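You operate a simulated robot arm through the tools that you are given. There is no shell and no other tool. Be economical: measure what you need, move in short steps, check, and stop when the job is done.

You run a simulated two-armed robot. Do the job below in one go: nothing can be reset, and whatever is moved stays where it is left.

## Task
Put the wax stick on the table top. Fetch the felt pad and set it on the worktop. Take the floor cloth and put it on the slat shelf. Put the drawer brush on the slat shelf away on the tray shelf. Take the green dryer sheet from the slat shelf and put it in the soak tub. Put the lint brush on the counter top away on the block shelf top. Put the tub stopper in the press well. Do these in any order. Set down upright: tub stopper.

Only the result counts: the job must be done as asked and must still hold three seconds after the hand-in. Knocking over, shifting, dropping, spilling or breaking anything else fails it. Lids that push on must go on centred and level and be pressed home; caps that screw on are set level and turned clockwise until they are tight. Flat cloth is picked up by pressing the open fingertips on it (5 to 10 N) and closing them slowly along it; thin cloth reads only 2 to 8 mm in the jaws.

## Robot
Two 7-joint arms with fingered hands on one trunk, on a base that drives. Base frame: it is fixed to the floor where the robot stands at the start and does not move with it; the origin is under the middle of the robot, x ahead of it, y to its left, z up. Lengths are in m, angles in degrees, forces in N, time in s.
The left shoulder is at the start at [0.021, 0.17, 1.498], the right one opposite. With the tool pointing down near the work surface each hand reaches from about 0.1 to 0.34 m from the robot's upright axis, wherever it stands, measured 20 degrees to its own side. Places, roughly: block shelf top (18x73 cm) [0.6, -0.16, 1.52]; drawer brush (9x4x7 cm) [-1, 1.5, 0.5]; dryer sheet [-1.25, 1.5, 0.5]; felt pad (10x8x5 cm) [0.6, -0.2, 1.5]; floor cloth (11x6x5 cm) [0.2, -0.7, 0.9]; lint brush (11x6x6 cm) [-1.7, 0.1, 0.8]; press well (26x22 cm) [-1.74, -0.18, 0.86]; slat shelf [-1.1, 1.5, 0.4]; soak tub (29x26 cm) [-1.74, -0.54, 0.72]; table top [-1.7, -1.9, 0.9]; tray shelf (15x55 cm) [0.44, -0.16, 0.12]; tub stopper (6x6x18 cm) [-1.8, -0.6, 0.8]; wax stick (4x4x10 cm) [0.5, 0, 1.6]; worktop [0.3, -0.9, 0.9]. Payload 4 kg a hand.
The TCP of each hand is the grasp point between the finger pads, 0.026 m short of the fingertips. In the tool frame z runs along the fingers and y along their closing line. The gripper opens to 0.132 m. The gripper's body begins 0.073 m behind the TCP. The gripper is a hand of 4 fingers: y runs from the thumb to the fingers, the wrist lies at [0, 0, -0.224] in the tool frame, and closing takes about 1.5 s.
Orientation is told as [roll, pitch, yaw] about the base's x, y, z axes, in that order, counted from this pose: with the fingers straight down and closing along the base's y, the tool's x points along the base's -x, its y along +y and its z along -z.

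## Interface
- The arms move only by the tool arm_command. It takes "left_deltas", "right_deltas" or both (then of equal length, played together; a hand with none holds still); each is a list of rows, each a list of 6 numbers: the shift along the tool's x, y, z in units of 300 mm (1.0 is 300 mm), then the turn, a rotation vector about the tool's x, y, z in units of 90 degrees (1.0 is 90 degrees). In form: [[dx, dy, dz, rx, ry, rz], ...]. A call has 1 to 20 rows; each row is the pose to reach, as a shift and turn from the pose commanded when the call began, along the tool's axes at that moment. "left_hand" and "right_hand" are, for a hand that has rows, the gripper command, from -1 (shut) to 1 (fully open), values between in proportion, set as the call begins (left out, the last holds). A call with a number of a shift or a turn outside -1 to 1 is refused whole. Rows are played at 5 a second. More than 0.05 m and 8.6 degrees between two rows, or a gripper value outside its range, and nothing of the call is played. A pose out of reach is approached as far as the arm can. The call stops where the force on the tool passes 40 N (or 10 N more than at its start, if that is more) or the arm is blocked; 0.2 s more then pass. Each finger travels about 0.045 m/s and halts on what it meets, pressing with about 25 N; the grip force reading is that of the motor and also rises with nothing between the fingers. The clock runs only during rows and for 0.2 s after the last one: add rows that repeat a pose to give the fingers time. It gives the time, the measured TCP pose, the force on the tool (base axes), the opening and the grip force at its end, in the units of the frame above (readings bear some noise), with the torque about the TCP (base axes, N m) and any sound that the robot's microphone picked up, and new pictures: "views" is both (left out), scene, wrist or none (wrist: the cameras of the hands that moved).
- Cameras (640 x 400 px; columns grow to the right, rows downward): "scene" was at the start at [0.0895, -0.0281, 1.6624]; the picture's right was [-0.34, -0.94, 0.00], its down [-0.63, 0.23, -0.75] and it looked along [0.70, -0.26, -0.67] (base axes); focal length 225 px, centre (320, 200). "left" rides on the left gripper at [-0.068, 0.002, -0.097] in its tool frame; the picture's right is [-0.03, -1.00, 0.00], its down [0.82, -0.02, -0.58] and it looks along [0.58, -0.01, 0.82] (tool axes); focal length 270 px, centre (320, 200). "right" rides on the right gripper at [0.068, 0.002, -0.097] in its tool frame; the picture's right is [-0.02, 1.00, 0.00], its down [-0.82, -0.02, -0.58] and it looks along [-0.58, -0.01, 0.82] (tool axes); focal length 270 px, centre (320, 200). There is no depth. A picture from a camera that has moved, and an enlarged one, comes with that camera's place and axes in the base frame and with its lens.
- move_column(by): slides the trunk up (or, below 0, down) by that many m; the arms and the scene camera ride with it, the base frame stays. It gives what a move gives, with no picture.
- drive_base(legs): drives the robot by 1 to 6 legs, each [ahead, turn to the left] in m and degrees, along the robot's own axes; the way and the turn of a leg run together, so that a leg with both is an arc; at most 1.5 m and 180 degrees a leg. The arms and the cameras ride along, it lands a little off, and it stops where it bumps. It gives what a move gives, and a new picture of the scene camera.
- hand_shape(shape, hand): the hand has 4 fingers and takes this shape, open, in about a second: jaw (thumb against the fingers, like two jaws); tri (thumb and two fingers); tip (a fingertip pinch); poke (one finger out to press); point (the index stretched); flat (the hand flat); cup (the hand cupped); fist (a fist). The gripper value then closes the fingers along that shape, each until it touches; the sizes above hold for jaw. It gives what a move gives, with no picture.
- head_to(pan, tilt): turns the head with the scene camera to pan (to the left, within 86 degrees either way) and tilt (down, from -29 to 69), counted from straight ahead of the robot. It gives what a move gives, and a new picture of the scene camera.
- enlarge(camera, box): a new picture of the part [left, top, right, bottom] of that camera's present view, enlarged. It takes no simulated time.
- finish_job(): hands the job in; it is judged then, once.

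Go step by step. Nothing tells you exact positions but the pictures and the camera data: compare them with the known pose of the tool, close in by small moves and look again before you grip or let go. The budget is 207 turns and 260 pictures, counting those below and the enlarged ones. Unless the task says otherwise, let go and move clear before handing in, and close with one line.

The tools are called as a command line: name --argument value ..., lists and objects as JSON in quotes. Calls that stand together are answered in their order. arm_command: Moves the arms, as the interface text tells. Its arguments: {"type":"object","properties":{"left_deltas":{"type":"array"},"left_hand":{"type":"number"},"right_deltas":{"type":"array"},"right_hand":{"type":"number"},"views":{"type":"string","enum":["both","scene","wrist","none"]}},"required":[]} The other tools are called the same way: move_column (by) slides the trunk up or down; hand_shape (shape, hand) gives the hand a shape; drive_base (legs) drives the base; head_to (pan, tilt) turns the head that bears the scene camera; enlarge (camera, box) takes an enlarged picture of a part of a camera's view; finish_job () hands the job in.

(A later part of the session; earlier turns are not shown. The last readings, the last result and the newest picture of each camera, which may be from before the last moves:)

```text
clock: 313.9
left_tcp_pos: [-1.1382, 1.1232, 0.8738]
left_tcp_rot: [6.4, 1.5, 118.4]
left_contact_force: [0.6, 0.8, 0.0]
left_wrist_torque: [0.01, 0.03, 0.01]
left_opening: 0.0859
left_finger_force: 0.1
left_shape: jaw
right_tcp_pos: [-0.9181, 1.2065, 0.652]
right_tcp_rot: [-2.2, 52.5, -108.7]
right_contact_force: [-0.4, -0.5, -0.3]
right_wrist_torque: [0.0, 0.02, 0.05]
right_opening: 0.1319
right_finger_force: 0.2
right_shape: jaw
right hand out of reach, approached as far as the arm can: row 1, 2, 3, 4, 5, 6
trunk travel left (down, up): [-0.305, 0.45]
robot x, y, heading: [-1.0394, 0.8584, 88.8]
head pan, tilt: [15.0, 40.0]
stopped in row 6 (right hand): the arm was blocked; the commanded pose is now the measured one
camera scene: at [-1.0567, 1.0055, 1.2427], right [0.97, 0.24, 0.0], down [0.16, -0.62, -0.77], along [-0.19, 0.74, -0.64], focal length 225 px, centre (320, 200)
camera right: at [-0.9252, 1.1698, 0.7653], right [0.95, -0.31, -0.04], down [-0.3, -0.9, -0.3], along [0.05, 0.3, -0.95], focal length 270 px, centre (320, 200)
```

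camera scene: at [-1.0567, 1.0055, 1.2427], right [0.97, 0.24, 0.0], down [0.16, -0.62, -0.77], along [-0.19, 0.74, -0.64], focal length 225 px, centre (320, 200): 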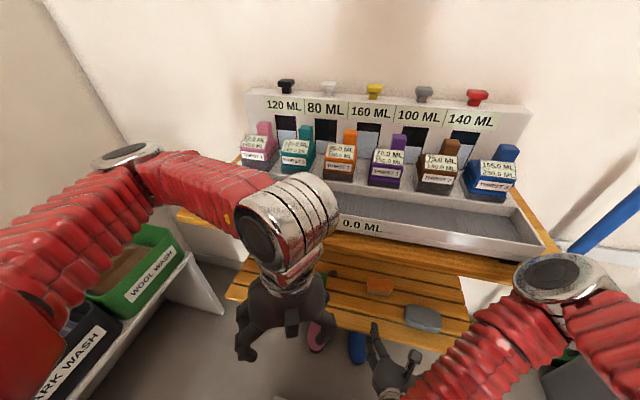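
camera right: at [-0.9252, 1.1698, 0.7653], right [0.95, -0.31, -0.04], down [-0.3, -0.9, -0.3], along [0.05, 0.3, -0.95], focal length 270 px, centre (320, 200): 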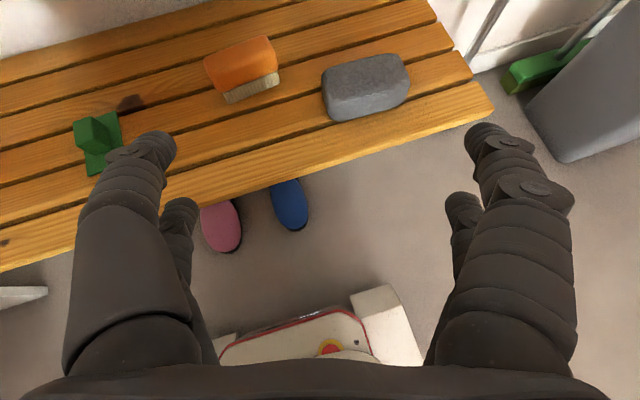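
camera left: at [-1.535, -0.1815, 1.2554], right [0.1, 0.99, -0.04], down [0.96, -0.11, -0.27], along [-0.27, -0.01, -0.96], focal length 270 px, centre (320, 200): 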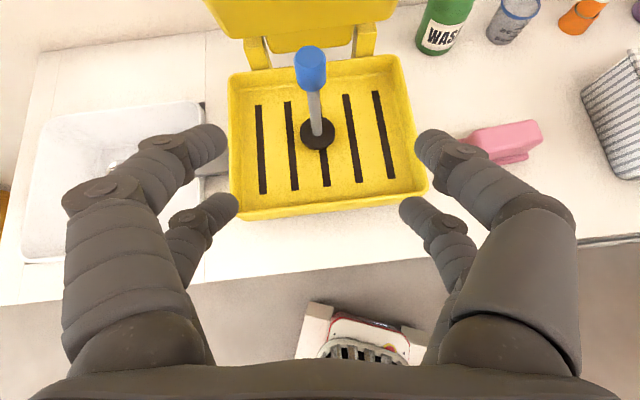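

In this tilt the right elbow comes up against the upper shelf, so I go back to a nearly vertical hand (elbow out to the side) and plan a low, tilted-by-20° approach.

arm_command --right_deltas '[[0, 0, -0.05, 0, -0.08, 0], [0, 0, -0.1, 0, -0.16, 0], [0, 0, -0.15, 0, -0.24, 0], [0, 0, -0.2, 0, -0.32, 0], [0, 0, -0.2, 0, -0.36, -0.06], [0, 0, -0.2, 0, -0.36, -0.12], [0, 0, -0.2, 0, -0.36, -0.17]]' --views "both"

```text
clock: 315.5
left_tcp_pos: [-1.1399, 1.1245, 0.8727]
left_tcp_rot: [6.5, 1.7, 118.3]
left_contact_force: [-0.6, 1.0, 0.0]
left_wrist_torque: [0.02, 0.0, 0.0]
left_opening: 0.0859
left_finger_force: 0.1
left_shape: jaw
right_tcp_pos: [-0.9324, 1.1607, 0.6878]
right_tcp_rot: [8.1, 19.1, -92.0]
right_contact_force: [-0.1, -0.4, 0.3]
right_wrist_torque: [0.03, -0.03, -0.02]
right_opening: 0.1318
right_finger_force: 0.1
right_shape: jaw
trunk travel left (down, up): [-0.305, 0.45]
robot x, y, heading: [-1.0419, 0.8604, 89.0]
head pan, tilt: [15.0, 40.0]
camera scene: at [-1.0575, 1.0068, 1.2425], right [0.97, 0.24, 0.0], down [0.16, -0.62, -0.77], along [-0.19, 0.74, -0.64], focal length 225 px, centre (320, 200)
camera right: at [-0.9434, 1.1937, 0.801], right [0.99, -0.1, 0.13], down [-0.13, -0.95, 0.27], along [0.09, -0.28, -0.95], focal length 270 px, centre (320, 200)
```

scene: 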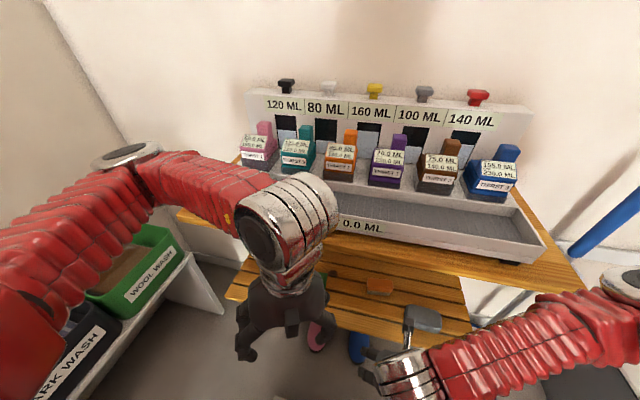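
right: 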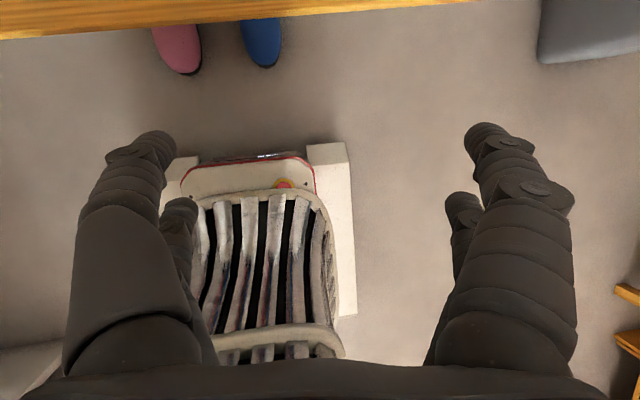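

arm_command --right_deltas '[[0.06, -0.03, 0.1, 0.03, 0, 0], [0.12, -0.06, 0.2, 0.06, 0, 0], [0.19, -0.09, 0.3, 0.088, 0, 0], [0.25, -0.12, 0.41, 0.088, 0, 0], [0.31, -0.15, 0.51, 0.088, 0, 0], [0.376, -0.183, 0.61, 0.088, 0, 0]]' --right_hand 0.8 --views "both"

```text
clock: 316.9
left_tcp_pos: [-1.1401, 1.124, 0.8729]
left_tcp_rot: [6.5, 1.6, 118.4]
left_contact_force: [0.2, 0.0, -0.3]
left_wrist_torque: [0.02, -0.03, -0.01]
left_opening: 0.0858
left_finger_force: 0.1
left_shape: jaw
right_tcp_pos: [-0.9561, 1.3305, 0.5452]
right_tcp_rot: [0.1, 19.0, -92.0]
right_contact_force: [0.4, -0.2, 0.7]
right_wrist_torque: [0.0, 0.03, 0.01]
right_opening: 0.1192
right_finger_force: 0.0
right_shape: jaw
trunk travel left (down, up): [-0.305, 0.45]
robot x, y, heading: [-1.0379, 0.8561, 88.9]
head pan, tilt: [15.0, 40.0]
camera scene: at [-1.0576, 1.0071, 1.2424], right [0.97, 0.24, 0.0], down [0.16, -0.62, -0.77], along [-0.19, 0.74, -0.64], focal length 225 px, centre (320, 200)
camera right: at [-0.9533, 1.3631, 0.6593], right [1.0, -0.06, -0.01], down [-0.06, -0.96, 0.28], along [-0.02, -0.28, -0.96], focal length 270 px, centre (320, 200)
```

scene: 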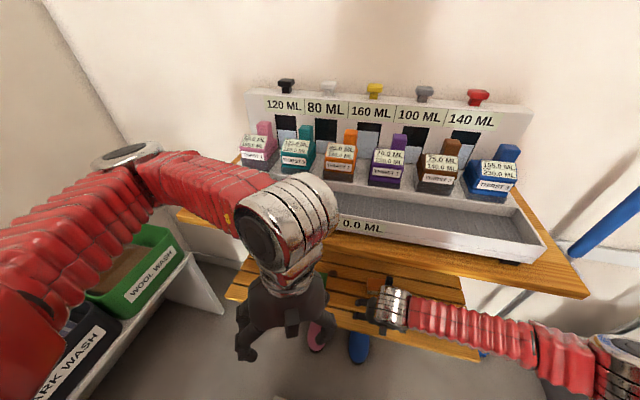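
right: 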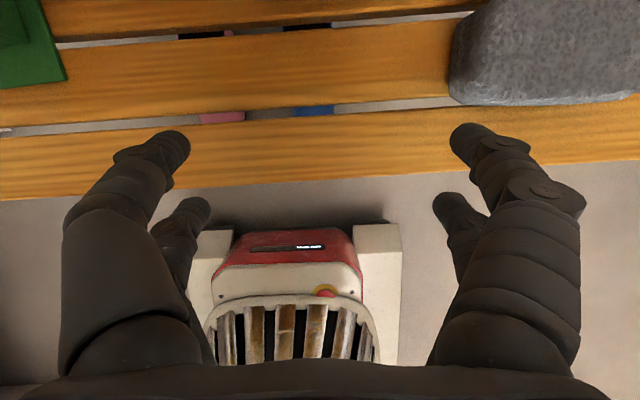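

arm_command --right_deltas '[[0.12, -0.008, 0.035, 0, 0, 0], [0.25, -0.015, 0.07, 0, 0, 0], [0.37, -0.023, 0.11, 0, 0, 0], [0.37, -0.023, 0.11, 0, 0, 0]]' --views "both"

```text
clock: 317.9
left_tcp_pos: [-1.1384, 1.1201, 0.8738]
left_tcp_rot: [6.5, 1.3, 118.5]
left_contact_force: [0.8, 0.9, -0.4]
left_wrist_torque: [0.0, 0.02, 0.05]
left_opening: 0.0856
left_finger_force: 0.2
left_shape: jaw
right_tcp_pos: [-0.9569, 1.4364, 0.5432]
right_tcp_rot: [0.3, 18.6, -91.8]
right_contact_force: [0.5, 1.3, 0.6]
right_wrist_torque: [0.03, 0.03, 0.03]
right_opening: 0.1189
right_finger_force: 0.1
right_shape: jaw
trunk travel left (down, up): [-0.305, 0.45]
robot x, y, heading: [-1.0392, 0.8583, 89.2]
head pan, tilt: [15.0, 40.0]
camera scene: at [-1.0553, 1.0021, 1.2424], right [0.97, 0.24, 0.0], down [0.15, -0.62, -0.77], along [-0.19, 0.75, -0.64], focal length 225 px, centre (320, 200)
camera right: at [-0.9552, 1.4691, 0.6572], right [1.0, -0.06, 0.0], down [-0.05, -0.96, 0.29], along [-0.02, -0.29, -0.96], focal length 270 px, centre (320, 200)
```

scene: 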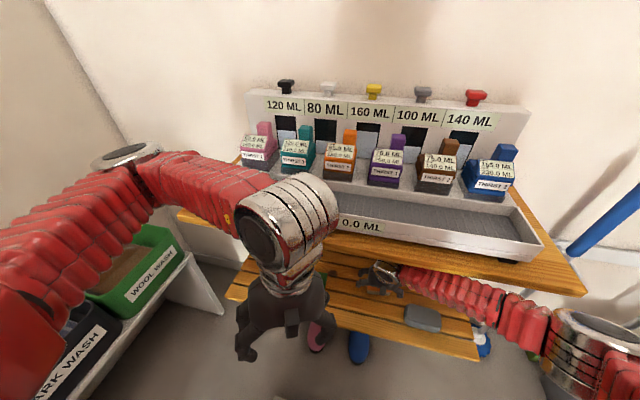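
right: 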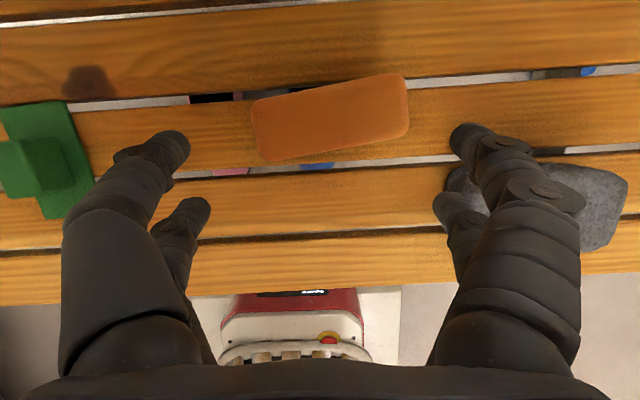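

arm_command --right_deltas '[[0.05, 0.01, 0.02, 0, 0, -0.05], [0.1, 0.015, 0.035, 0, 0, -0.11], [0.08, 0.013, 0.09, 0, 0, -0.11], [0.06, 0.013, 0.15, 0, 0, -0.11], [0.045, 0.013, 0.2, 0, 0, -0.11], [0.045, 0.013, 0.2, 0, 0, -0.11]]' --views "wrist"

```text
clock: 319.3
left_tcp_pos: [-1.1401, 1.124, 0.8741]
left_tcp_rot: [6.2, 1.6, 118.4]
left_contact_force: [-0.3, -1.0, 0.6]
left_wrist_torque: [-0.06, -0.02, 0.0]
left_opening: 0.0857
left_finger_force: 0.0
left_shape: jaw
right_tcp_pos: [-0.955, 1.4797, 0.5001]
right_tcp_rot: [3.4, 19.0, -81.6]
right_contact_force: [0.1, -0.6, -0.4]
right_wrist_torque: [0.01, 0.01, 0.02]
right_opening: 0.1191
right_finger_force: 0.0
right_shape: jaw
trunk travel left (down, up): [-0.305, 0.45]
robot x, y, heading: [-1.04, 0.8599, 89.1]
head pan, tilt: [15.0, 40.0]
camera right: at [-0.9645, 1.5111, 0.6138], right [0.99, 0.1, 0.05], down [0.09, -0.96, 0.28], along [0.08, -0.27, -0.96], focal length 270 px, centre (320, 200)
```

right: 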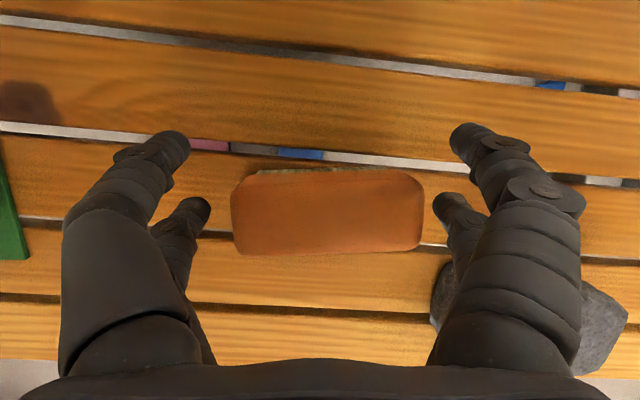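

Aligned. Closing on the brush.

arm_command --right_deltas '[[0, 0.008, 0.015, 0, 0, 0], [0, 0.008, 0.015, 0, 0, 0], [0, 0.008, 0.015, 0, 0, 0], [0, 0.008, 0.015, 0, 0, 0], [0, 0.008, 0.015, 0, 0, 0], [0, 0.008, 0.015, 0, 0, 0]]' --right_hand -1 --views "wrist"

```text
clock: 320.7
left_tcp_pos: [-1.1406, 1.1241, 0.8722]
left_tcp_rot: [6.4, 1.6, 118.4]
left_contact_force: [-0.8, 0.4, -0.4]
left_wrist_torque: [-0.04, 0.02, 0.01]
left_opening: 0.0858
left_finger_force: 0.0
left_shape: jaw
right_tcp_pos: [-0.9512, 1.4797, 0.4926]
right_tcp_rot: [3.6, 18.8, -81.5]
right_contact_force: [0.2, 0.3, 0.4]
right_wrist_torque: [0.02, -0.02, -0.01]
right_opening: 0.0261
right_finger_force: 0.1
right_shape: jaw
trunk travel left (down, up): [-0.305, 0.45]
robot x, y, heading: [-1.0391, 0.8595, 89.1]
head pan, tilt: [15.0, 40.0]
camera right: at [-0.9611, 1.512, 0.6075], right [0.99, 0.1, 0.05], down [0.09, -0.96, 0.28], along [0.08, -0.28, -0.96], focal length 270 px, centre (320, 200)
```

right: 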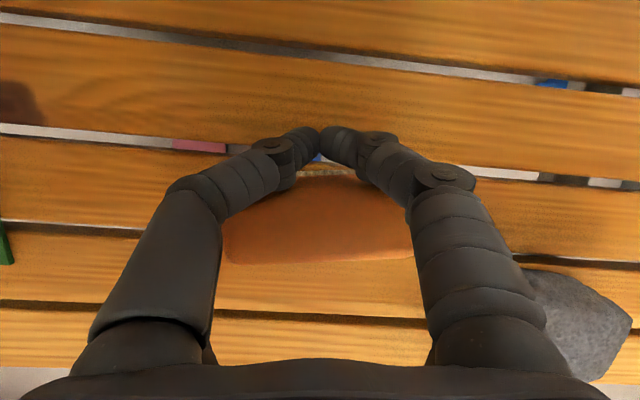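

The front finger pair passed behind the brush. I reopen, shift 15 mm back and close again.

arm_command --right_deltas '[[0, 0, 0, 0, 0, 0], [0, 0, 0, 0, 0, 0], [0, 0, 0, 0, 0, 0], [0, 0, 0, 0, 0, 0], [0, 0, 0, 0, 0, 0], [0, 0, 0, 0, 0, 0], [0, 0, 0, 0, 0, 0], [-0.025, 0, -0.008, 0, 0, 0], [-0.05, 0, -0.016, 0, 0, 0], [-0.05, 0, -0.016, 0, 0, 0]]' --right_hand 0.8 --views "wrist"

```text
clock: 322.9
left_tcp_pos: [-1.1404, 1.124, 0.8729]
left_tcp_rot: [6.5, 1.6, 118.5]
left_contact_force: [-0.6, 0.1, 0.2]
left_wrist_torque: [-0.06, 0.01, -0.01]
left_opening: 0.0858
left_finger_force: 0.0
left_shape: jaw
right_tcp_pos: [-0.9493, 1.4645, 0.4951]
right_tcp_rot: [3.6, 18.8, -81.7]
right_contact_force: [0.2, -0.4, 0.4]
right_wrist_torque: [-0.03, -0.02, 0.04]
right_opening: 0.1187
right_finger_force: 0.0
right_shape: jaw
trunk travel left (down, up): [-0.305, 0.45]
robot x, y, heading: [-1.0361, 0.8561, 88.8]
head pan, tilt: [15.0, 40.0]
camera right: at [-0.9577, 1.4964, 0.6083], right [0.99, 0.1, 0.05], down [0.08, -0.96, 0.28], along [0.08, -0.28, -0.96], focal length 270 px, centre (320, 200)
```

right: 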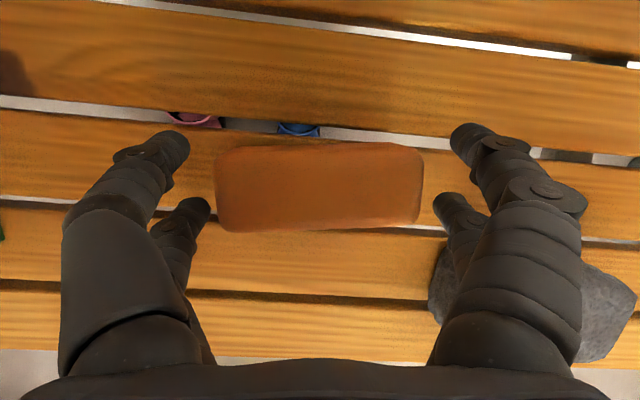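

arm_command --right_deltas '[[-0.02, 0, 0, 0, 0, 0], [-0.02, 0, 0, 0, 0, 0], [-0.02, 0, 0, 0, 0, 0], [-0.02, 0, 0, 0, 0, 0], [-0.02, 0, 0, 0, 0, 0], [-0.02, 0, 0, 0, 0, 0], [-0.02, 0, 0, 0, 0, 0]]' --right_hand -1 --views "wrist"

```text
clock: 324.5
left_tcp_pos: [-1.1396, 1.1239, 0.8739]
left_tcp_rot: [6.2, 1.6, 118.4]
left_contact_force: [0.1, 0.2, -0.8]
left_wrist_torque: [-0.03, -0.01, -0.02]
left_opening: 0.0858
left_finger_force: 0.0
left_shape: jaw
right_tcp_pos: [-0.9489, 1.4596, 0.493]
right_tcp_rot: [3.6, 18.8, -81.5]
right_contact_force: [2.5, 0.5, 5.7]
right_wrist_torque: [0.03, -0.39, 0.0]
right_opening: 0.066
right_finger_force: 25.2
right_shape: jaw
trunk travel left (down, up): [-0.305, 0.45]
robot x, y, heading: [-1.0334, 0.8593, 89.0]
head pan, tilt: [15.0, 40.0]
camera right: at [-0.9573, 1.4907, 0.6068], right [0.99, 0.1, 0.05], down [0.08, -0.96, 0.28], along [0.08, -0.27, -0.96], focal length 270 px, centre (320, 200)
```

right: 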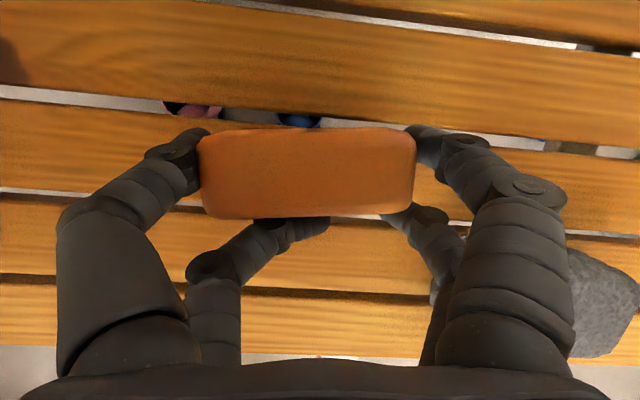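

Only one finger pair holds it. I reopen and use the middle position.

arm_command --right_deltas '[[0, 0, 0, 0, 0, 0], [0, 0, 0, 0, 0, 0], [0, 0, 0, 0, 0, 0], [0, 0, 0, 0, 0, 0], [0, 0, 0, 0, 0, 0], [0.015, 0, 0.005, 0, 0, 0], [0.033, 0, 0.011, 0, 0, 0], [0.033, 0, 0.011, 0, 0, 0]]' --right_hand 0.8 --views "none"

arm_command --right_deltas '[[0, 0, 0, 0, 0, 0], [0, 0, 0, 0, 0, 0], [0, 0, 0, 0, 0, 0], [0, 0, 0, 0, 0, 0], [0, 0, 0, 0, 0, 0], [0, 0, 0, 0, 0, 0], [0, 0, 0, 0, 0, 0]]' --right_hand -1 --views "wrist"

```text
clock: 326.3
left_tcp_pos: [-1.1392, 1.1246, 0.8735]
left_tcp_rot: [6.4, 1.6, 118.3]
left_contact_force: [-0.3, 0.1, -0.6]
left_wrist_torque: [0.0, -0.03, 0.03]
left_opening: 0.086
left_finger_force: 0.1
left_shape: jaw
right_tcp_pos: [-0.9488, 1.4698, 0.4927]
right_tcp_rot: [3.6, 18.9, -81.4]
right_contact_force: [0.5, 0.2, 0.2]
right_wrist_torque: [0.01, 0.0, 0.04]
right_opening: 0.1188
right_finger_force: 0.1
right_shape: jaw
trunk travel left (down, up): [-0.305, 0.45]
robot x, y, heading: [-1.0385, 0.8596, 89.0]
head pan, tilt: [15.0, 40.0]
```

```text
clock: 327.9
left_tcp_pos: [-1.1404, 1.1244, 0.8732]
left_tcp_rot: [6.4, 1.6, 118.5]
left_contact_force: [0.1, 0.1, -0.3]
left_wrist_torque: [0.04, -0.01, 0.0]
left_opening: 0.0857
left_finger_force: 0.0
left_shape: jaw
right_tcp_pos: [-0.9488, 1.4696, 0.4923]
right_tcp_rot: [3.6, 18.8, -81.6]
right_contact_force: [-0.3, -0.3, 0.0]
right_wrist_torque: [0.01, -0.04, -0.03]
right_opening: 0.0838
right_finger_force: 25.0
right_shape: jaw
trunk travel left (down, up): [-0.305, 0.45]
robot x, y, heading: [-1.039, 0.8603, 89.3]
head pan, tilt: [15.0, 40.0]
camera right: at [-0.9584, 1.5009, 0.6065], right [0.99, 0.1, 0.05], down [0.08, -0.96, 0.28], along [0.08, -0.28, -0.96], focal length 270 px, centre (320, 200)
```

right: 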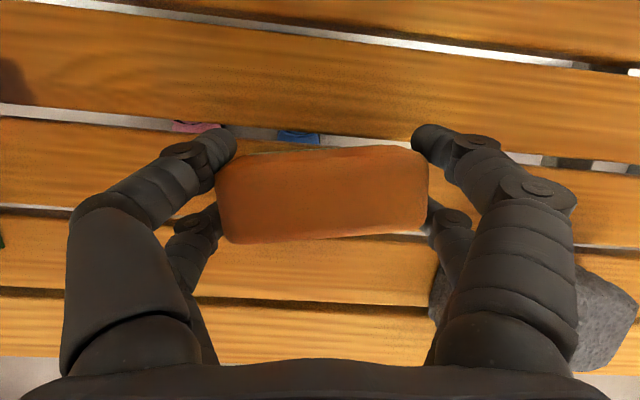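

Both pairs hold the brush now. Lifting and retreating (slightly left to stay clear of the cloth).

arm_command --right_deltas '[[0.02, 0, -0.06, 0, 0, 0], [0.04, 0, -0.12, 0, 0, 0], [0.055, -0.04, -0.16, 0, 0, 0], [-0.06, -0.08, -0.2, 0, 0, 0], [-0.2, -0.1, -0.25, 0, 0, 0], [-0.34, -0.1, -0.3, 0, 0, 0], [-0.48, -0.1, -0.35, 0, 0, 0], [-0.62, -0.1, -0.4, 0, 0, 0], [-0.76, -0.1, -0.44, 0, 0, 0], [-0.88, -0.1, -0.48, 0, 0, 0]]' --views "both"

```text
clock: 330.1
left_tcp_pos: [-1.1393, 1.1237, 0.8734]
left_tcp_rot: [6.4, 1.6, 118.4]
left_contact_force: [-0.3, -0.2, -0.3]
left_wrist_torque: [0.01, -0.03, -0.01]
left_opening: 0.0857
left_finger_force: 0.0
left_shape: jaw
right_tcp_pos: [-0.9427, 1.1689, 0.5439]
right_tcp_rot: [3.5, 18.7, -81.6]
right_contact_force: [-0.1, -0.1, -1.0]
right_wrist_torque: [-0.03, 0.03, 0.02]
right_opening: 0.0841
right_finger_force: 24.5
right_shape: jaw
trunk travel left (down, up): [-0.305, 0.45]
robot x, y, heading: [-1.0388, 0.8572, 89.0]
head pan, tilt: [15.0, 40.0]
camera scene: at [-1.0576, 1.007, 1.2425], right [0.97, 0.24, 0.0], down [0.16, -0.62, -0.77], along [-0.19, 0.74, -0.64], focal length 225 px, centre (320, 200)
camera right: at [-0.952, 1.1998, 0.6569], right [0.99, 0.1, 0.05], down [0.08, -0.96, 0.28], along [0.08, -0.28, -0.96], focal length 270 px, centre (320, 200)
```

scene: 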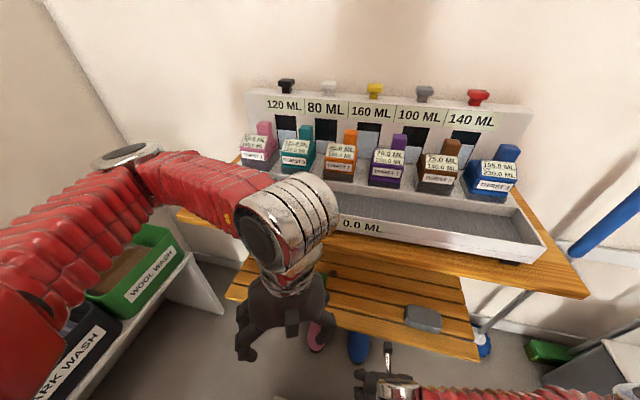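
right: 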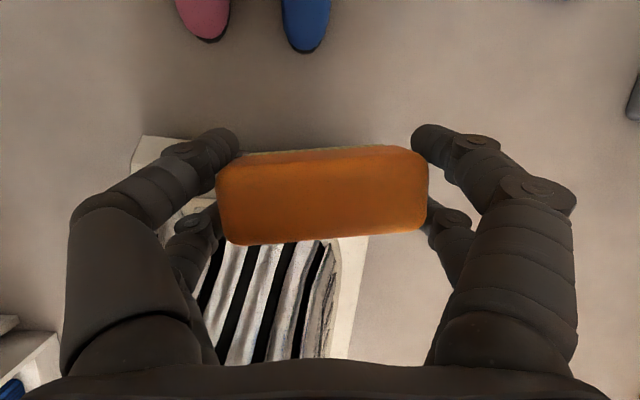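

The brush is safely held. The left arm's elbow would hit the baskets here, so I will first deliver the brush to the tray shelf and come back for the green sheet with the right hand. I back off, raise the trunk and drive over.

drive_base --legs '[[-0.38, 0]]'

move_column --by 0.4

drive_base --legs '[[0, -43]]'

drive_base --legs '[[0, -43]]'

```text
clock: 332.5
left_tcp_pos: [-1.1468, 0.7484, 0.8732]
left_tcp_rot: [6.3, 1.5, 118.5]
left_contact_force: [0.0, -0.3, 0.1]
left_wrist_torque: [0.01, -0.04, 0.02]
left_opening: 0.0859
left_finger_force: 0.2
left_shape: jaw
right_tcp_pos: [-0.9511, 0.7943, 0.5436]
right_tcp_rot: [3.6, 18.8, -81.5]
right_contact_force: [0.8, -0.7, -1.3]
right_wrist_torque: [0.02, 0.02, 0.0]
right_opening: 0.0841
right_finger_force: 25.2
right_shape: jaw
trunk travel left (down, up): [-0.305, 0.45]
robot x, y, heading: [-1.0417, 0.4808, 88.9]
head pan, tilt: [15.0, 40.0]
camera scene: at [-1.0643, 0.6314, 1.2426], right [0.97, 0.24, 0.0], down [0.16, -0.62, -0.77], along [-0.19, 0.74, -0.64], focal length 225 px, centre (320, 200)
```

scene: 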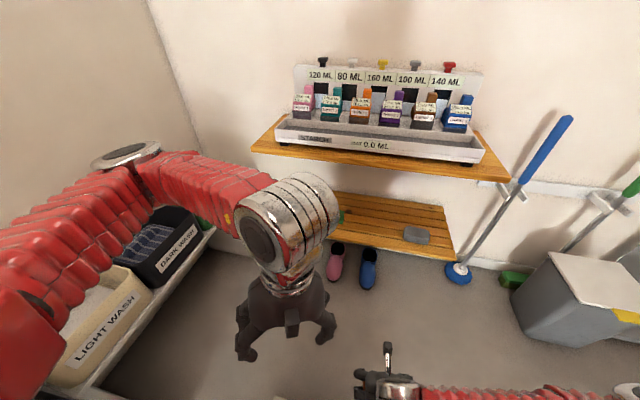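

```text
clock: 336.3
left_tcp_pos: [-1.1473, 0.7489, 1.274]
left_tcp_rot: [6.4, 1.6, 118.4]
left_contact_force: [-0.6, -0.4, -0.2]
left_wrist_torque: [-0.01, 0.01, 0.0]
left_opening: 0.0859
left_finger_force: 0.0
left_shape: jaw
right_tcp_pos: [-0.9498, 0.7932, 0.943]
right_tcp_rot: [3.6, 18.8, -81.4]
right_contact_force: [-0.3, -0.9, -1.5]
right_wrist_torque: [0.01, -0.01, -0.03]
right_opening: 0.0841
right_finger_force: 25.1
right_shape: jaw
trunk travel left (down, up): [-0.705, 0.05]
robot x, y, heading: [-1.0448, 0.4842, 88.6]
head pan, tilt: [15.0, 40.0]
```

```text
clock: 339.0
left_tcp_pos: [-0.933, 0.746, 1.2734]
left_tcp_rot: [6.4, 1.5, 74.5]
left_contact_force: [0.0, -0.1, -0.3]
left_wrist_torque: [0.0, 0.01, -0.02]
left_opening: 0.0856
left_finger_force: 0.0
left_shape: jaw
right_tcp_pos: [-0.7615, 0.6418, 0.9445]
right_tcp_rot: [3.6, 18.8, -125.5]
right_contact_force: [0.2, -0.2, -1.4]
right_wrist_torque: [-0.03, 0.03, 0.02]
right_opening: 0.084
right_finger_force: 25.2
right_shape: jaw
trunk travel left (down, up): [-0.705, 0.05]
robot x, y, heading: [-1.0694, 0.5127, 45.1]
head pan, tilt: [15.0, 40.0]
camera scene: at [-1.0204, 0.5925, 1.6451], right [0.87, -0.5, 0.0], down [-0.32, -0.56, -0.77], along [0.38, 0.66, -0.64], focal length 225 px, centre (320, 200)
```

scene: 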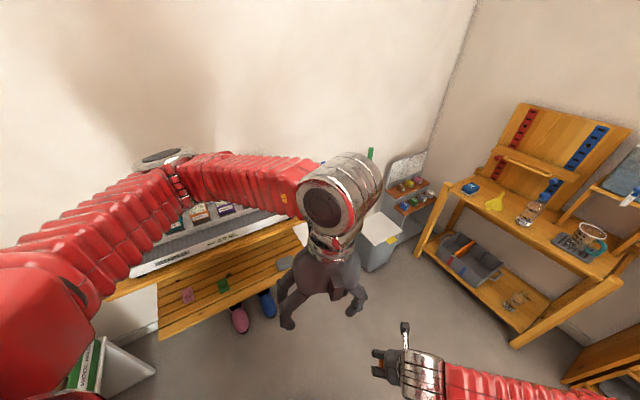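

```text
clock: 342.0
left_tcp_pos: [-0.8066, 0.5793, 1.2746]
left_tcp_rot: [6.4, 1.5, 30.4]
left_contact_force: [0.6, 0.3, -0.9]
left_wrist_torque: [0.04, 0.06, 0.03]
left_opening: 0.086
left_finger_force: 0.1
left_shape: jaw
right_tcp_pos: [-0.7538, 0.3865, 0.9449]
right_tcp_rot: [3.3, 18.9, -169.6]
right_contact_force: [1.4, 0.0, -1.0]
right_wrist_torque: [0.04, 0.05, 0.03]
right_opening: 0.084
right_finger_force: 24.9
right_shape: jaw
trunk travel left (down, up): [-0.705, 0.05]
robot x, y, heading: [-1.0685, 0.5489, 2.1]
head pan, tilt: [15.0, 40.0]
stopped in leg 1: the robot was blocked; the commanded pose is now the measured one
camera scene: at [-0.9772, 0.5706, 1.6452], right [0.29, -0.96, 0.0], down [-0.62, -0.18, -0.77], along [0.73, 0.22, -0.64], focal length 225 px, centre (320, 200)
```

scene: 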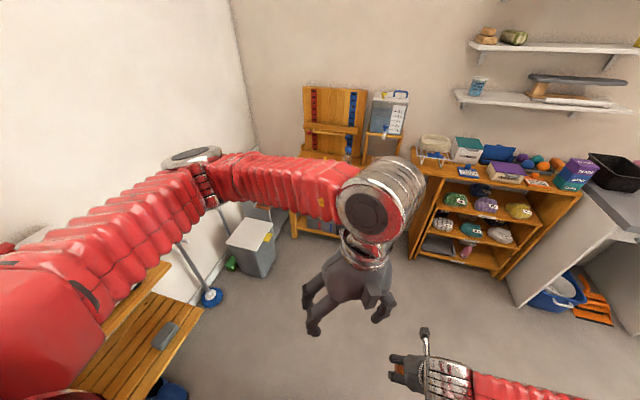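

drive_base --legs '[[0, -42]]'

drive_base --legs '[[0.95, 0], [0, 38]]'

head_to --pan -10 --tilt 60

```text
clock: 344.6
left_tcp_pos: [-0.8498, 0.4001, 1.2756]
left_tcp_rot: [6.4, 1.5, -10.8]
left_contact_force: [0.1, 0.1, -1.1]
left_wrist_torque: [0.04, 0.01, -0.03]
left_opening: 0.086
left_finger_force: 0.1
left_shape: jaw
right_tcp_pos: [-0.9385, 0.2202, 0.9459]
right_tcp_rot: [3.5, 19.0, 149.1]
right_contact_force: [0.5, 0.0, -0.1]
right_wrist_torque: [0.03, -0.01, -0.02]
right_opening: 0.0838
right_finger_force: 24.4
right_shape: jaw
trunk travel left (down, up): [-0.705, 0.05]
robot x, y, heading: [-1.0459, 0.5743, -39.2]
head pan, tilt: [15.0, 40.0]
camera scene: at [-0.9622, 0.534, 1.6451], right [-0.41, -0.91, 0.0], down [-0.59, 0.27, -0.77], along [0.7, -0.32, -0.64], focal length 225 px, centre (320, 200)
```

scene: 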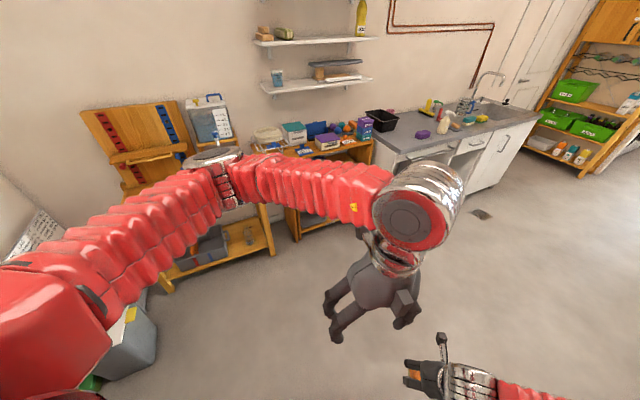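

```text
clock: 351.6
left_tcp_pos: [-0.041, -0.05, 1.2759]
left_tcp_rot: [6.4, 1.6, 27.0]
left_contact_force: [-0.1, -1.2, 0.4]
left_wrist_torque: [0.01, 0.02, -0.01]
left_opening: 0.0857
left_finger_force: 0.0
left_shape: jaw
right_tcp_pos: [-0.0009, -0.2475, 0.9455]
right_tcp_rot: [3.5, 18.8, -173.0]
right_contact_force: [-0.3, -0.3, -1.2]
right_wrist_torque: [0.03, 0.01, -0.02]
right_opening: 0.084
right_finger_force: 25.4
right_shape: jaw
trunk travel left (down, up): [-0.705, 0.05]
robot x, y, heading: [-0.3029, -0.07, -1.5]
head pan, tilt: [15.0, 40.0]
camera scene: at [-0.2115, -0.0468, 1.6451], right [0.23, -0.97, 0.0], down [-0.63, -0.15, -0.76], along [0.74, 0.18, -0.64], focal length 225 px, centre (320, 200)
```

scene: 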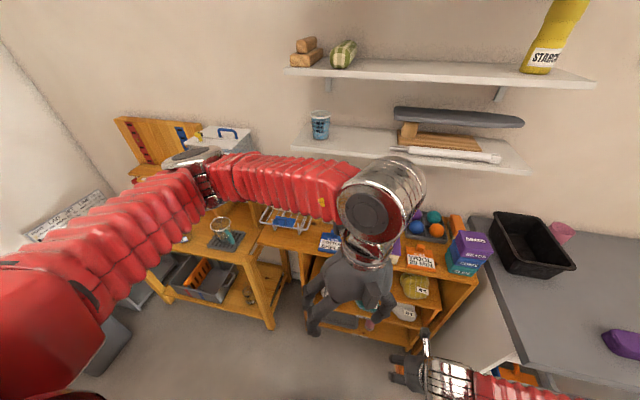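

```text
clock: 352.5
left_tcp_pos: [-0.0415, -0.0526, 1.276]
left_tcp_rot: [6.6, 1.5, 27.0]
left_contact_force: [0.4, -0.7, 0.4]
left_wrist_torque: [0.03, 0.01, 0.03]
left_opening: 0.0857
left_finger_force: 0.1
left_shape: jaw
right_tcp_pos: [-0.0032, -0.2483, 0.9471]
right_tcp_rot: [3.4, 19.0, -173.1]
right_contact_force: [-0.4, -0.4, -1.0]
right_wrist_torque: [0.05, 0.01, -0.02]
right_opening: 0.0836
right_finger_force: 24.9
right_shape: jaw
trunk travel left (down, up): [-0.705, 0.05]
robot x, y, heading: [-0.3078, -0.0651, -2.0]
head pan, tilt: [-10.0, 60.0]
camera scene: at [-0.2315, -0.0828, 1.6185], right [-0.2, -0.98, 0.0], down [-0.85, 0.18, -0.5], along [0.49, -0.1, -0.87], focal length 225 px, centre (320, 200)
```

scene: 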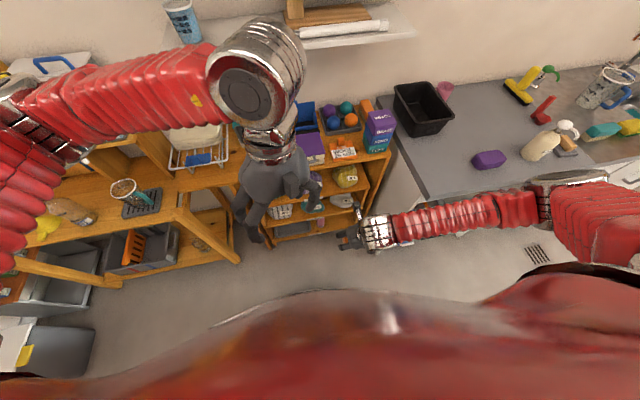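

move_column --by -0.4

head_to --pan -15 --tilt 50

```text
clock: 356.3
left_tcp_pos: [-0.0419, -0.0488, 0.8768]
left_tcp_rot: [6.4, 1.6, 27.1]
left_contact_force: [0.1, 0.4, -0.2]
left_wrist_torque: [0.0, -0.03, -0.01]
left_opening: 0.0859
left_finger_force: 0.0
left_shape: jaw
right_tcp_pos: [-0.0022, -0.2455, 0.5461]
right_tcp_rot: [3.6, 18.9, -173.0]
right_contact_force: [0.0, 0.0, -1.3]
right_wrist_torque: [-0.01, -0.02, 0.02]
right_opening: 0.0841
right_finger_force: 24.9
right_shape: jaw
trunk travel left (down, up): [-0.305, 0.45]
robot x, y, heading: [-0.3103, -0.0659, -1.7]
head pan, tilt: [-10.0, 60.0]
```

```text
clock: 357.1
left_tcp_pos: [-0.0418, -0.049, 0.8757]
left_tcp_rot: [6.4, 1.6, 27.0]
left_contact_force: [0.2, -0.7, -0.3]
left_wrist_torque: [0.0, -0.01, 0.01]
left_opening: 0.0855
left_finger_force: 0.1
left_shape: jaw
right_tcp_pos: [-0.0034, -0.2456, 0.5466]
right_tcp_rot: [3.5, 18.9, -173.0]
right_contact_force: [-0.8, -0.5, -1.5]
right_wrist_torque: [0.0, -0.01, 0.0]
right_opening: 0.084
right_finger_force: 24.9
right_shape: jaw
trunk travel left (down, up): [-0.305, 0.45]
robot x, y, heading: [-0.3088, -0.0652, -2.0]
head pan, tilt: [-15.0, 50.0]
camera scene: at [-0.1688, -0.09, 1.2283], right [-0.29, -0.96, 0.0], down [-0.73, 0.22, -0.64], along [0.61, -0.19, -0.77], focal length 225 px, centre (320, 200)
```

scene: 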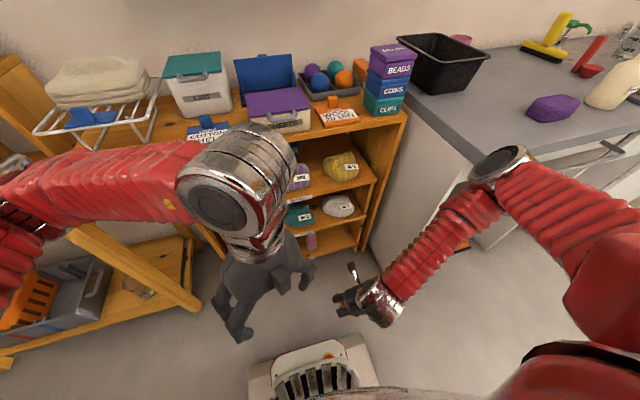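

move_column --by -0.25

head_to --pan -10 --tilt 45

```text
clock: 359.2
left_tcp_pos: [-0.0432, -0.0484, 0.6424]
left_tcp_rot: [6.5, 1.9, 27.0]
left_contact_force: [0.3, 0.1, -0.6]
left_wrist_torque: [-0.01, 0.0, -0.01]
left_opening: 0.0854
left_finger_force: 0.1
left_shape: jaw
right_tcp_pos: [-0.0822, -0.241, 0.2679]
right_tcp_rot: [1.3, 4.6, -173.4]
right_contact_force: [2.0, -2.9, 18.8]
right_wrist_torque: [-0.01, 0.18, 0.0]
right_opening: 0.0465
right_finger_force: 25.2
right_shape: jaw
trunk travel left (down, up): [-0.072, 0.684]
robot x, y, heading: [-0.3106, -0.0658, -1.8]
head pan, tilt: [-15.0, 50.0]
stopped: the force on the tool passed its limit at 57 N (the readings are from after the stop); the commanded pose is now the measured one
```

```text
clock: 359.9
left_tcp_pos: [-0.0429, -0.0494, 0.6419]
left_tcp_rot: [6.7, 2.0, 26.9]
left_contact_force: [0.1, 0.0, -0.9]
left_wrist_torque: [-0.02, 0.02, -0.01]
left_opening: 0.0859
left_finger_force: 0.1
left_shape: jaw
right_tcp_pos: [-0.081, -0.2416, 0.2682]
right_tcp_rot: [1.2, 4.6, -173.5]
right_contact_force: [3.8, -3.4, 24.2]
right_wrist_torque: [0.01, 0.21, 0.0]
right_opening: 0.0463
right_finger_force: 25.2
right_shape: jaw
trunk travel left (down, up): [-0.072, 0.684]
robot x, y, heading: [-0.3059, -0.0689, -1.9]
head pan, tilt: [-10.0, 45.0]
camera scene: at [-0.0553, -0.0874, 0.9884], right [-0.2, -0.98, 0.0], down [-0.69, 0.14, -0.71], along [0.69, -0.14, -0.71], focal length 225 px, centre (320, 200)
```

scene: 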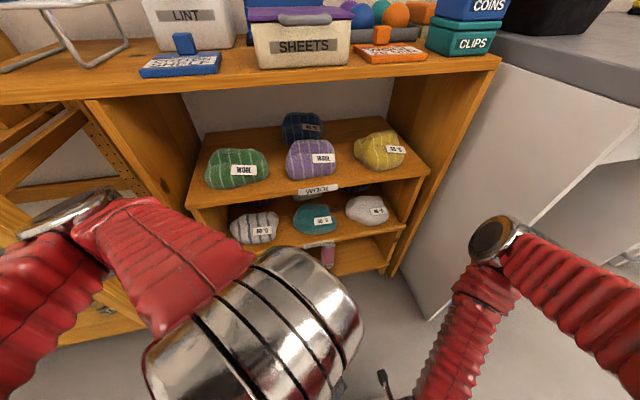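

The right hand touched the robot's own base. I lift it off at once and inspect the brush.

arm_command --right_deltas '[[0, 0, -0.1, 0, 0, 0], [0, 0, -0.2, 0, 0, 0], [0.1, 0, -0.3, 0, 0, 0], [0.25, 0, -0.4, 0, 0, 0]]' --views "wrist"

```text
refused: row 4 steps farther than a row can; nothing moved
```

arm_command --right_deltas '[[0, 0, -0.1, 0, 0, 0], [0, 0, -0.2, 0, 0, 0], [0.08, 0, -0.3, 0, 0, 0], [0.16, 0, -0.4, 0, 0, 0], [0.25, 0, -0.45, 0, 0, 0]]' --views "wrist"

```text
clock: 361.1
left_tcp_pos: [-0.0424, -0.0479, 0.6415]
left_tcp_rot: [6.8, 2.0, 27.0]
left_contact_force: [-0.8, 0.9, 1.1]
left_wrist_torque: [-0.01, -0.01, 0.0]
left_opening: 0.0859
left_finger_force: 0.0
left_shape: jaw
right_tcp_pos: [-0.0146, -0.2302, 0.4025]
right_tcp_rot: [1.4, 4.3, -173.6]
right_contact_force: [-0.1, 0.6, -1.1]
right_wrist_torque: [-0.02, -0.02, 0.01]
right_opening: 0.0467
right_finger_force: 25.2
right_shape: jaw
right hand out of reach, approached as far as the arm can: row 4, 5
trunk travel left (down, up): [-0.072, 0.684]
robot x, y, heading: [-0.3065, -0.0667, -2.0]
head pan, tilt: [-10.0, 45.0]
camera right: at [0.0452, -0.2229, 0.5046], right [0.09, -1.0, 0.02], down [-0.86, -0.06, 0.51], along [-0.51, -0.06, -0.86], focal length 270 px, centre (320, 200)
```

right: 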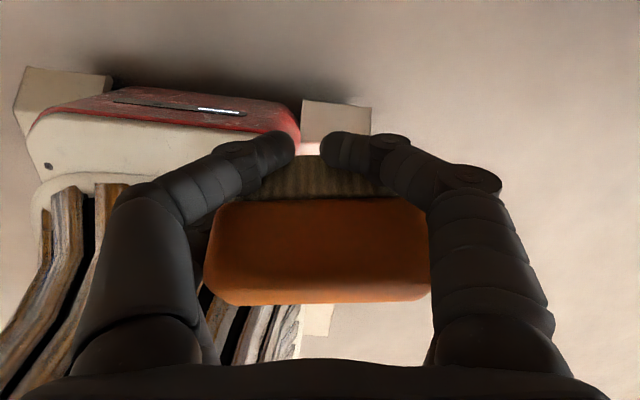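

The brush twisted in the grip but is still held. The right elbow would foul the worktop's side panel at the tray shelf, so I will set the brush down on the open floor and pick it up with the left hand. First I turn the hand 90° so the brush points ahead.

arm_command --right_deltas '[[0, 0, 0, 0, 0, -0.09], [0, 0, 0, 0, 0, -0.18], [0, 0, 0, 0, 0, -0.27], [0, 0, 0, 0, 0, -0.36], [0, 0, 0, 0, 0, -0.45], [0, 0, 0, 0, 0, -0.54], [0, 0, 0, 0, 0, -0.63], [0, 0, 0, 0, 0, -0.72], [0, 0, 0, 0, 0, -0.81], [0, 0, 0, 0, 0, -0.9], [0, 0, 0, 0, 0, -0.93]]' --views "wrist"

```text
clock: 363.5
left_tcp_pos: [-0.0419, -0.0491, 0.6415]
left_tcp_rot: [6.7, 2.0, 27.0]
left_contact_force: [-0.1, 0.1, 0.1]
left_wrist_torque: [-0.01, -0.04, -0.01]
left_opening: 0.0858
left_finger_force: 0.0
left_shape: jaw
right_tcp_pos: [-0.0146, -0.2304, 0.402]
right_tcp_rot: [4.5, -0.7, -89.7]
right_contact_force: [0.2, 1.1, -1.7]
right_wrist_torque: [0.01, -0.01, -0.02]
right_opening: 0.0466
right_finger_force: 25.0
right_shape: jaw
trunk travel left (down, up): [-0.072, 0.684]
robot x, y, heading: [-0.3076, -0.0652, -1.8]
head pan, tilt: [-10.0, 45.0]
camera right: at [-0.0213, -0.161, 0.4981], right [1.0, -0.02, 0.08], down [-0.06, -0.81, 0.58], along [0.05, -0.59, -0.81], focal length 270 px, centre (320, 200)
```

right: 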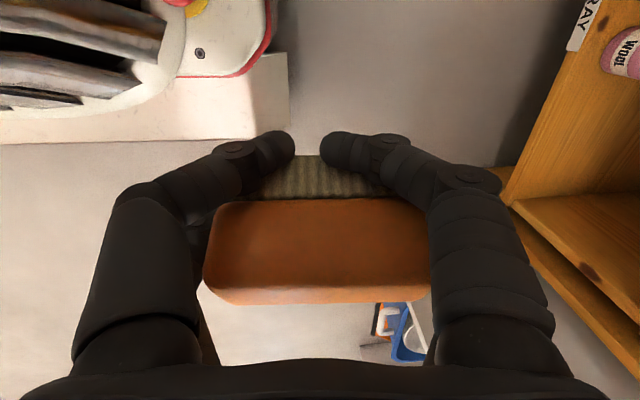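

arm_command --right_deltas '[[0, 0.1, 0, 0, 0, 0], [0, 0.2, 0, 0, 0, 0], [0, 0.3, 0, 0, 0, 0], [0, 0.4, 0, 0, 0, 0], [0, 0.4, 0.1, 0, 0, 0], [0, 0.4, 0.2, 0, 0, 0], [0, 0.4, 0.3, 0, 0, 0], [0, 0.4, 0.4, 0, 0, 0]]' --views "both"

```text
clock: 365.3
left_tcp_pos: [-0.0426, -0.0484, 0.6417]
left_tcp_rot: [6.8, 1.9, 27.0]
left_contact_force: [0.6, -0.3, -0.1]
left_wrist_torque: [-0.01, 0.01, 0.02]
left_opening: 0.0857
left_finger_force: 0.0
left_shape: jaw
right_tcp_pos: [0.1138, -0.2311, 0.2923]
right_tcp_rot: [4.6, -0.7, -89.8]
right_contact_force: [0.8, 0.4, -0.9]
right_wrist_torque: [0.0, 0.04, 0.02]
right_opening: 0.0467
right_finger_force: 25.1
right_shape: jaw
trunk travel left (down, up): [-0.072, 0.684]
robot x, y, heading: [-0.3086, -0.0645, -1.9]
head pan, tilt: [-10.0, 45.0]
camera scene: at [-0.0546, -0.0877, 0.9882], right [-0.2, -0.98, 0.0], down [-0.69, 0.14, -0.71], along [0.69, -0.14, -0.71], focal length 225 px, centre (320, 200)
camera right: at [0.1085, -0.1622, 0.3882], right [1.0, -0.02, 0.08], down [-0.06, -0.81, 0.58], along [0.05, -0.59, -0.81], focal length 270 px, centre (320, 200)
```

scene: 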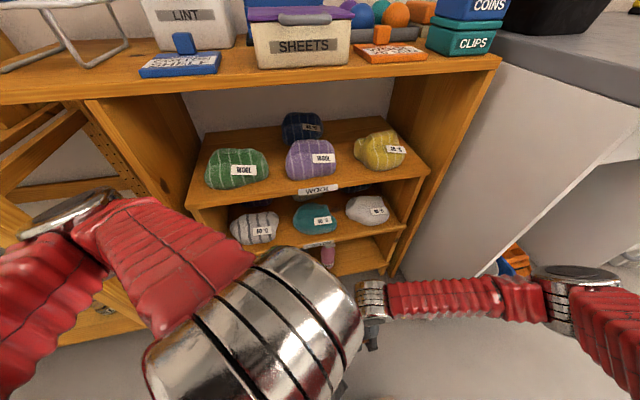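
right: 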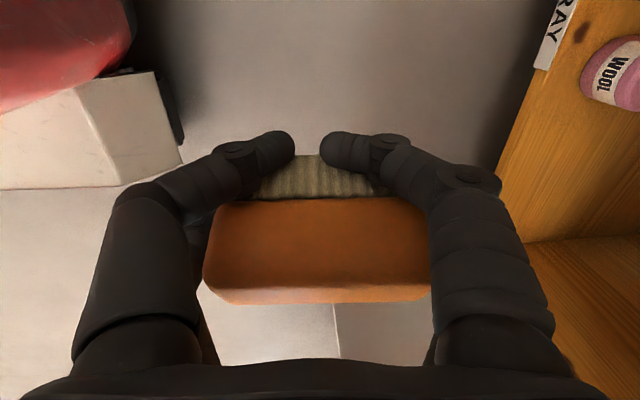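

arm_command --right_deltas '[[0, 0, 0.12, 0, 0, 0], [0, 0, 0.24, 0, 0, 0], [0, 0, 0.36, 0, 0, 0], [0, 0, 0.48, 0, 0, 0], [0, 0, 0.6, 0, 0, 0], [0, 0, 0.7, 0, 0, 0], [0, 0, 0.75, 0, 0, 0], [0, 0, 0.79, 0, 0, 0], [0, 0, 0.83, 0, 0, 0]]' --views "wrist"

```text
clock: 367.3
left_tcp_pos: [-0.0421, -0.0495, 0.6422]
left_tcp_rot: [6.6, 2.0, 27.0]
left_contact_force: [-0.7, 0.0, -0.1]
left_wrist_torque: [-0.01, 0.0, 0.0]
left_opening: 0.0859
left_finger_force: 0.1
left_shape: jaw
right_tcp_pos: [0.1348, -0.2327, 0.0437]
right_tcp_rot: [4.6, -0.7, -89.8]
right_contact_force: [0.0, -0.5, -0.6]
right_wrist_torque: [-0.02, 0.02, -0.01]
right_opening: 0.0467
right_finger_force: 25.3
right_shape: jaw
trunk travel left (down, up): [-0.072, 0.684]
robot x, y, heading: [-0.3064, -0.0671, -1.8]
head pan, tilt: [-10.0, 45.0]
camera right: at [0.1289, -0.1646, 0.1398], right [1.0, -0.02, 0.08], down [-0.06, -0.81, 0.58], along [0.05, -0.59, -0.81], focal length 270 px, centre (320, 200)
```

right: 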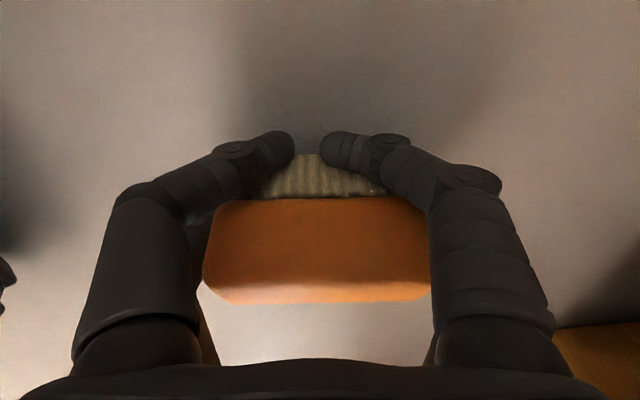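

arm_command --right_deltas '[[0, 0, 0.015, 0, 0, 0], [0, 0, 0.03, 0, 0, 0], [0, 0, 0.045, 0, 0, 0], [0, 0, 0.055, 0, 0, 0]]' --views "none"

```text
clock: 368.3
left_tcp_pos: [-0.0434, -0.0497, 0.6427]
left_tcp_rot: [6.5, 1.8, 27.0]
left_contact_force: [-0.5, 0.1, 0.8]
left_wrist_torque: [-0.02, 0.01, 0.0]
left_opening: 0.0858
left_finger_force: 0.0
left_shape: jaw
right_tcp_pos: [0.1367, -0.2335, 0.0284]
right_tcp_rot: [4.7, -0.7, -89.9]
right_contact_force: [-4.5, 1.4, 24.3]
right_wrist_torque: [-0.3, 1.1, -0.08]
right_opening: 0.0466
right_finger_force: 24.9
right_shape: jaw
trunk travel left (down, up): [-0.072, 0.684]
robot x, y, heading: [-0.3076, -0.0681, -1.9]
head pan, tilt: [-10.0, 45.0]
```

Contact with the floor. I open and rise.

arm_command --right_deltas '[[0, 0, -0.01, 0, 0, 0], [0, 0, -0.01, 0, 0, 0], [0, 0, -0.01, 0, 0, 0], [0, 0, -0.01, 0, 0, 0], [0, 0, -0.01, 0, 0, 0], [0, 0, -0.01, 0, 0, 0], [0, 0, -0.01, 0, 0, 0], [0, 0, -0.1, 0, 0, 0], [0, 0, -0.22, 0, 0, 0], [0, 0, -0.34, 0, 0, 0], [0, 0, -0.46, 0, 0, 0]]' --right_hand 1 --views "wrist"

```text
clock: 369.3
left_tcp_pos: [-0.0432, -0.0491, 0.6407]
left_tcp_rot: [6.7, 2.1, 27.0]
left_contact_force: [0.0, 0.9, -0.8]
left_wrist_torque: [-0.01, -0.01, 0.0]
left_opening: 0.086
left_finger_force: 0.1
left_shape: jaw
right_tcp_pos: [0.1391, -0.2317, 0.0305]
right_tcp_rot: [4.9, -0.5, -89.9]
right_contact_force: [0.5, 0.2, 1.6]
right_wrist_torque: [0.02, 0.14, -0.02]
right_opening: 0.1319
right_finger_force: 0.1
right_shape: jaw
trunk travel left (down, up): [-0.072, 0.684]
robot x, y, heading: [-0.3064, -0.0696, -1.8]
head pan, tilt: [-10.0, 45.0]
stopped in row 5 (right hand): the force on the tool passed its limit at 45 N (the readings are from after the stop); the commanded pose is now the measured one
camera right: at [0.1334, -0.164, 0.1271], right [1.0, -0.02, 0.08], down [-0.07, -0.81, 0.58], along [0.05, -0.58, -0.81], focal length 270 px, centre (320, 200)
```

right: 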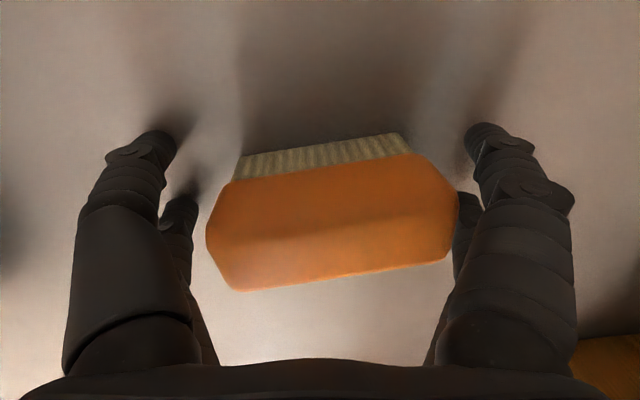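

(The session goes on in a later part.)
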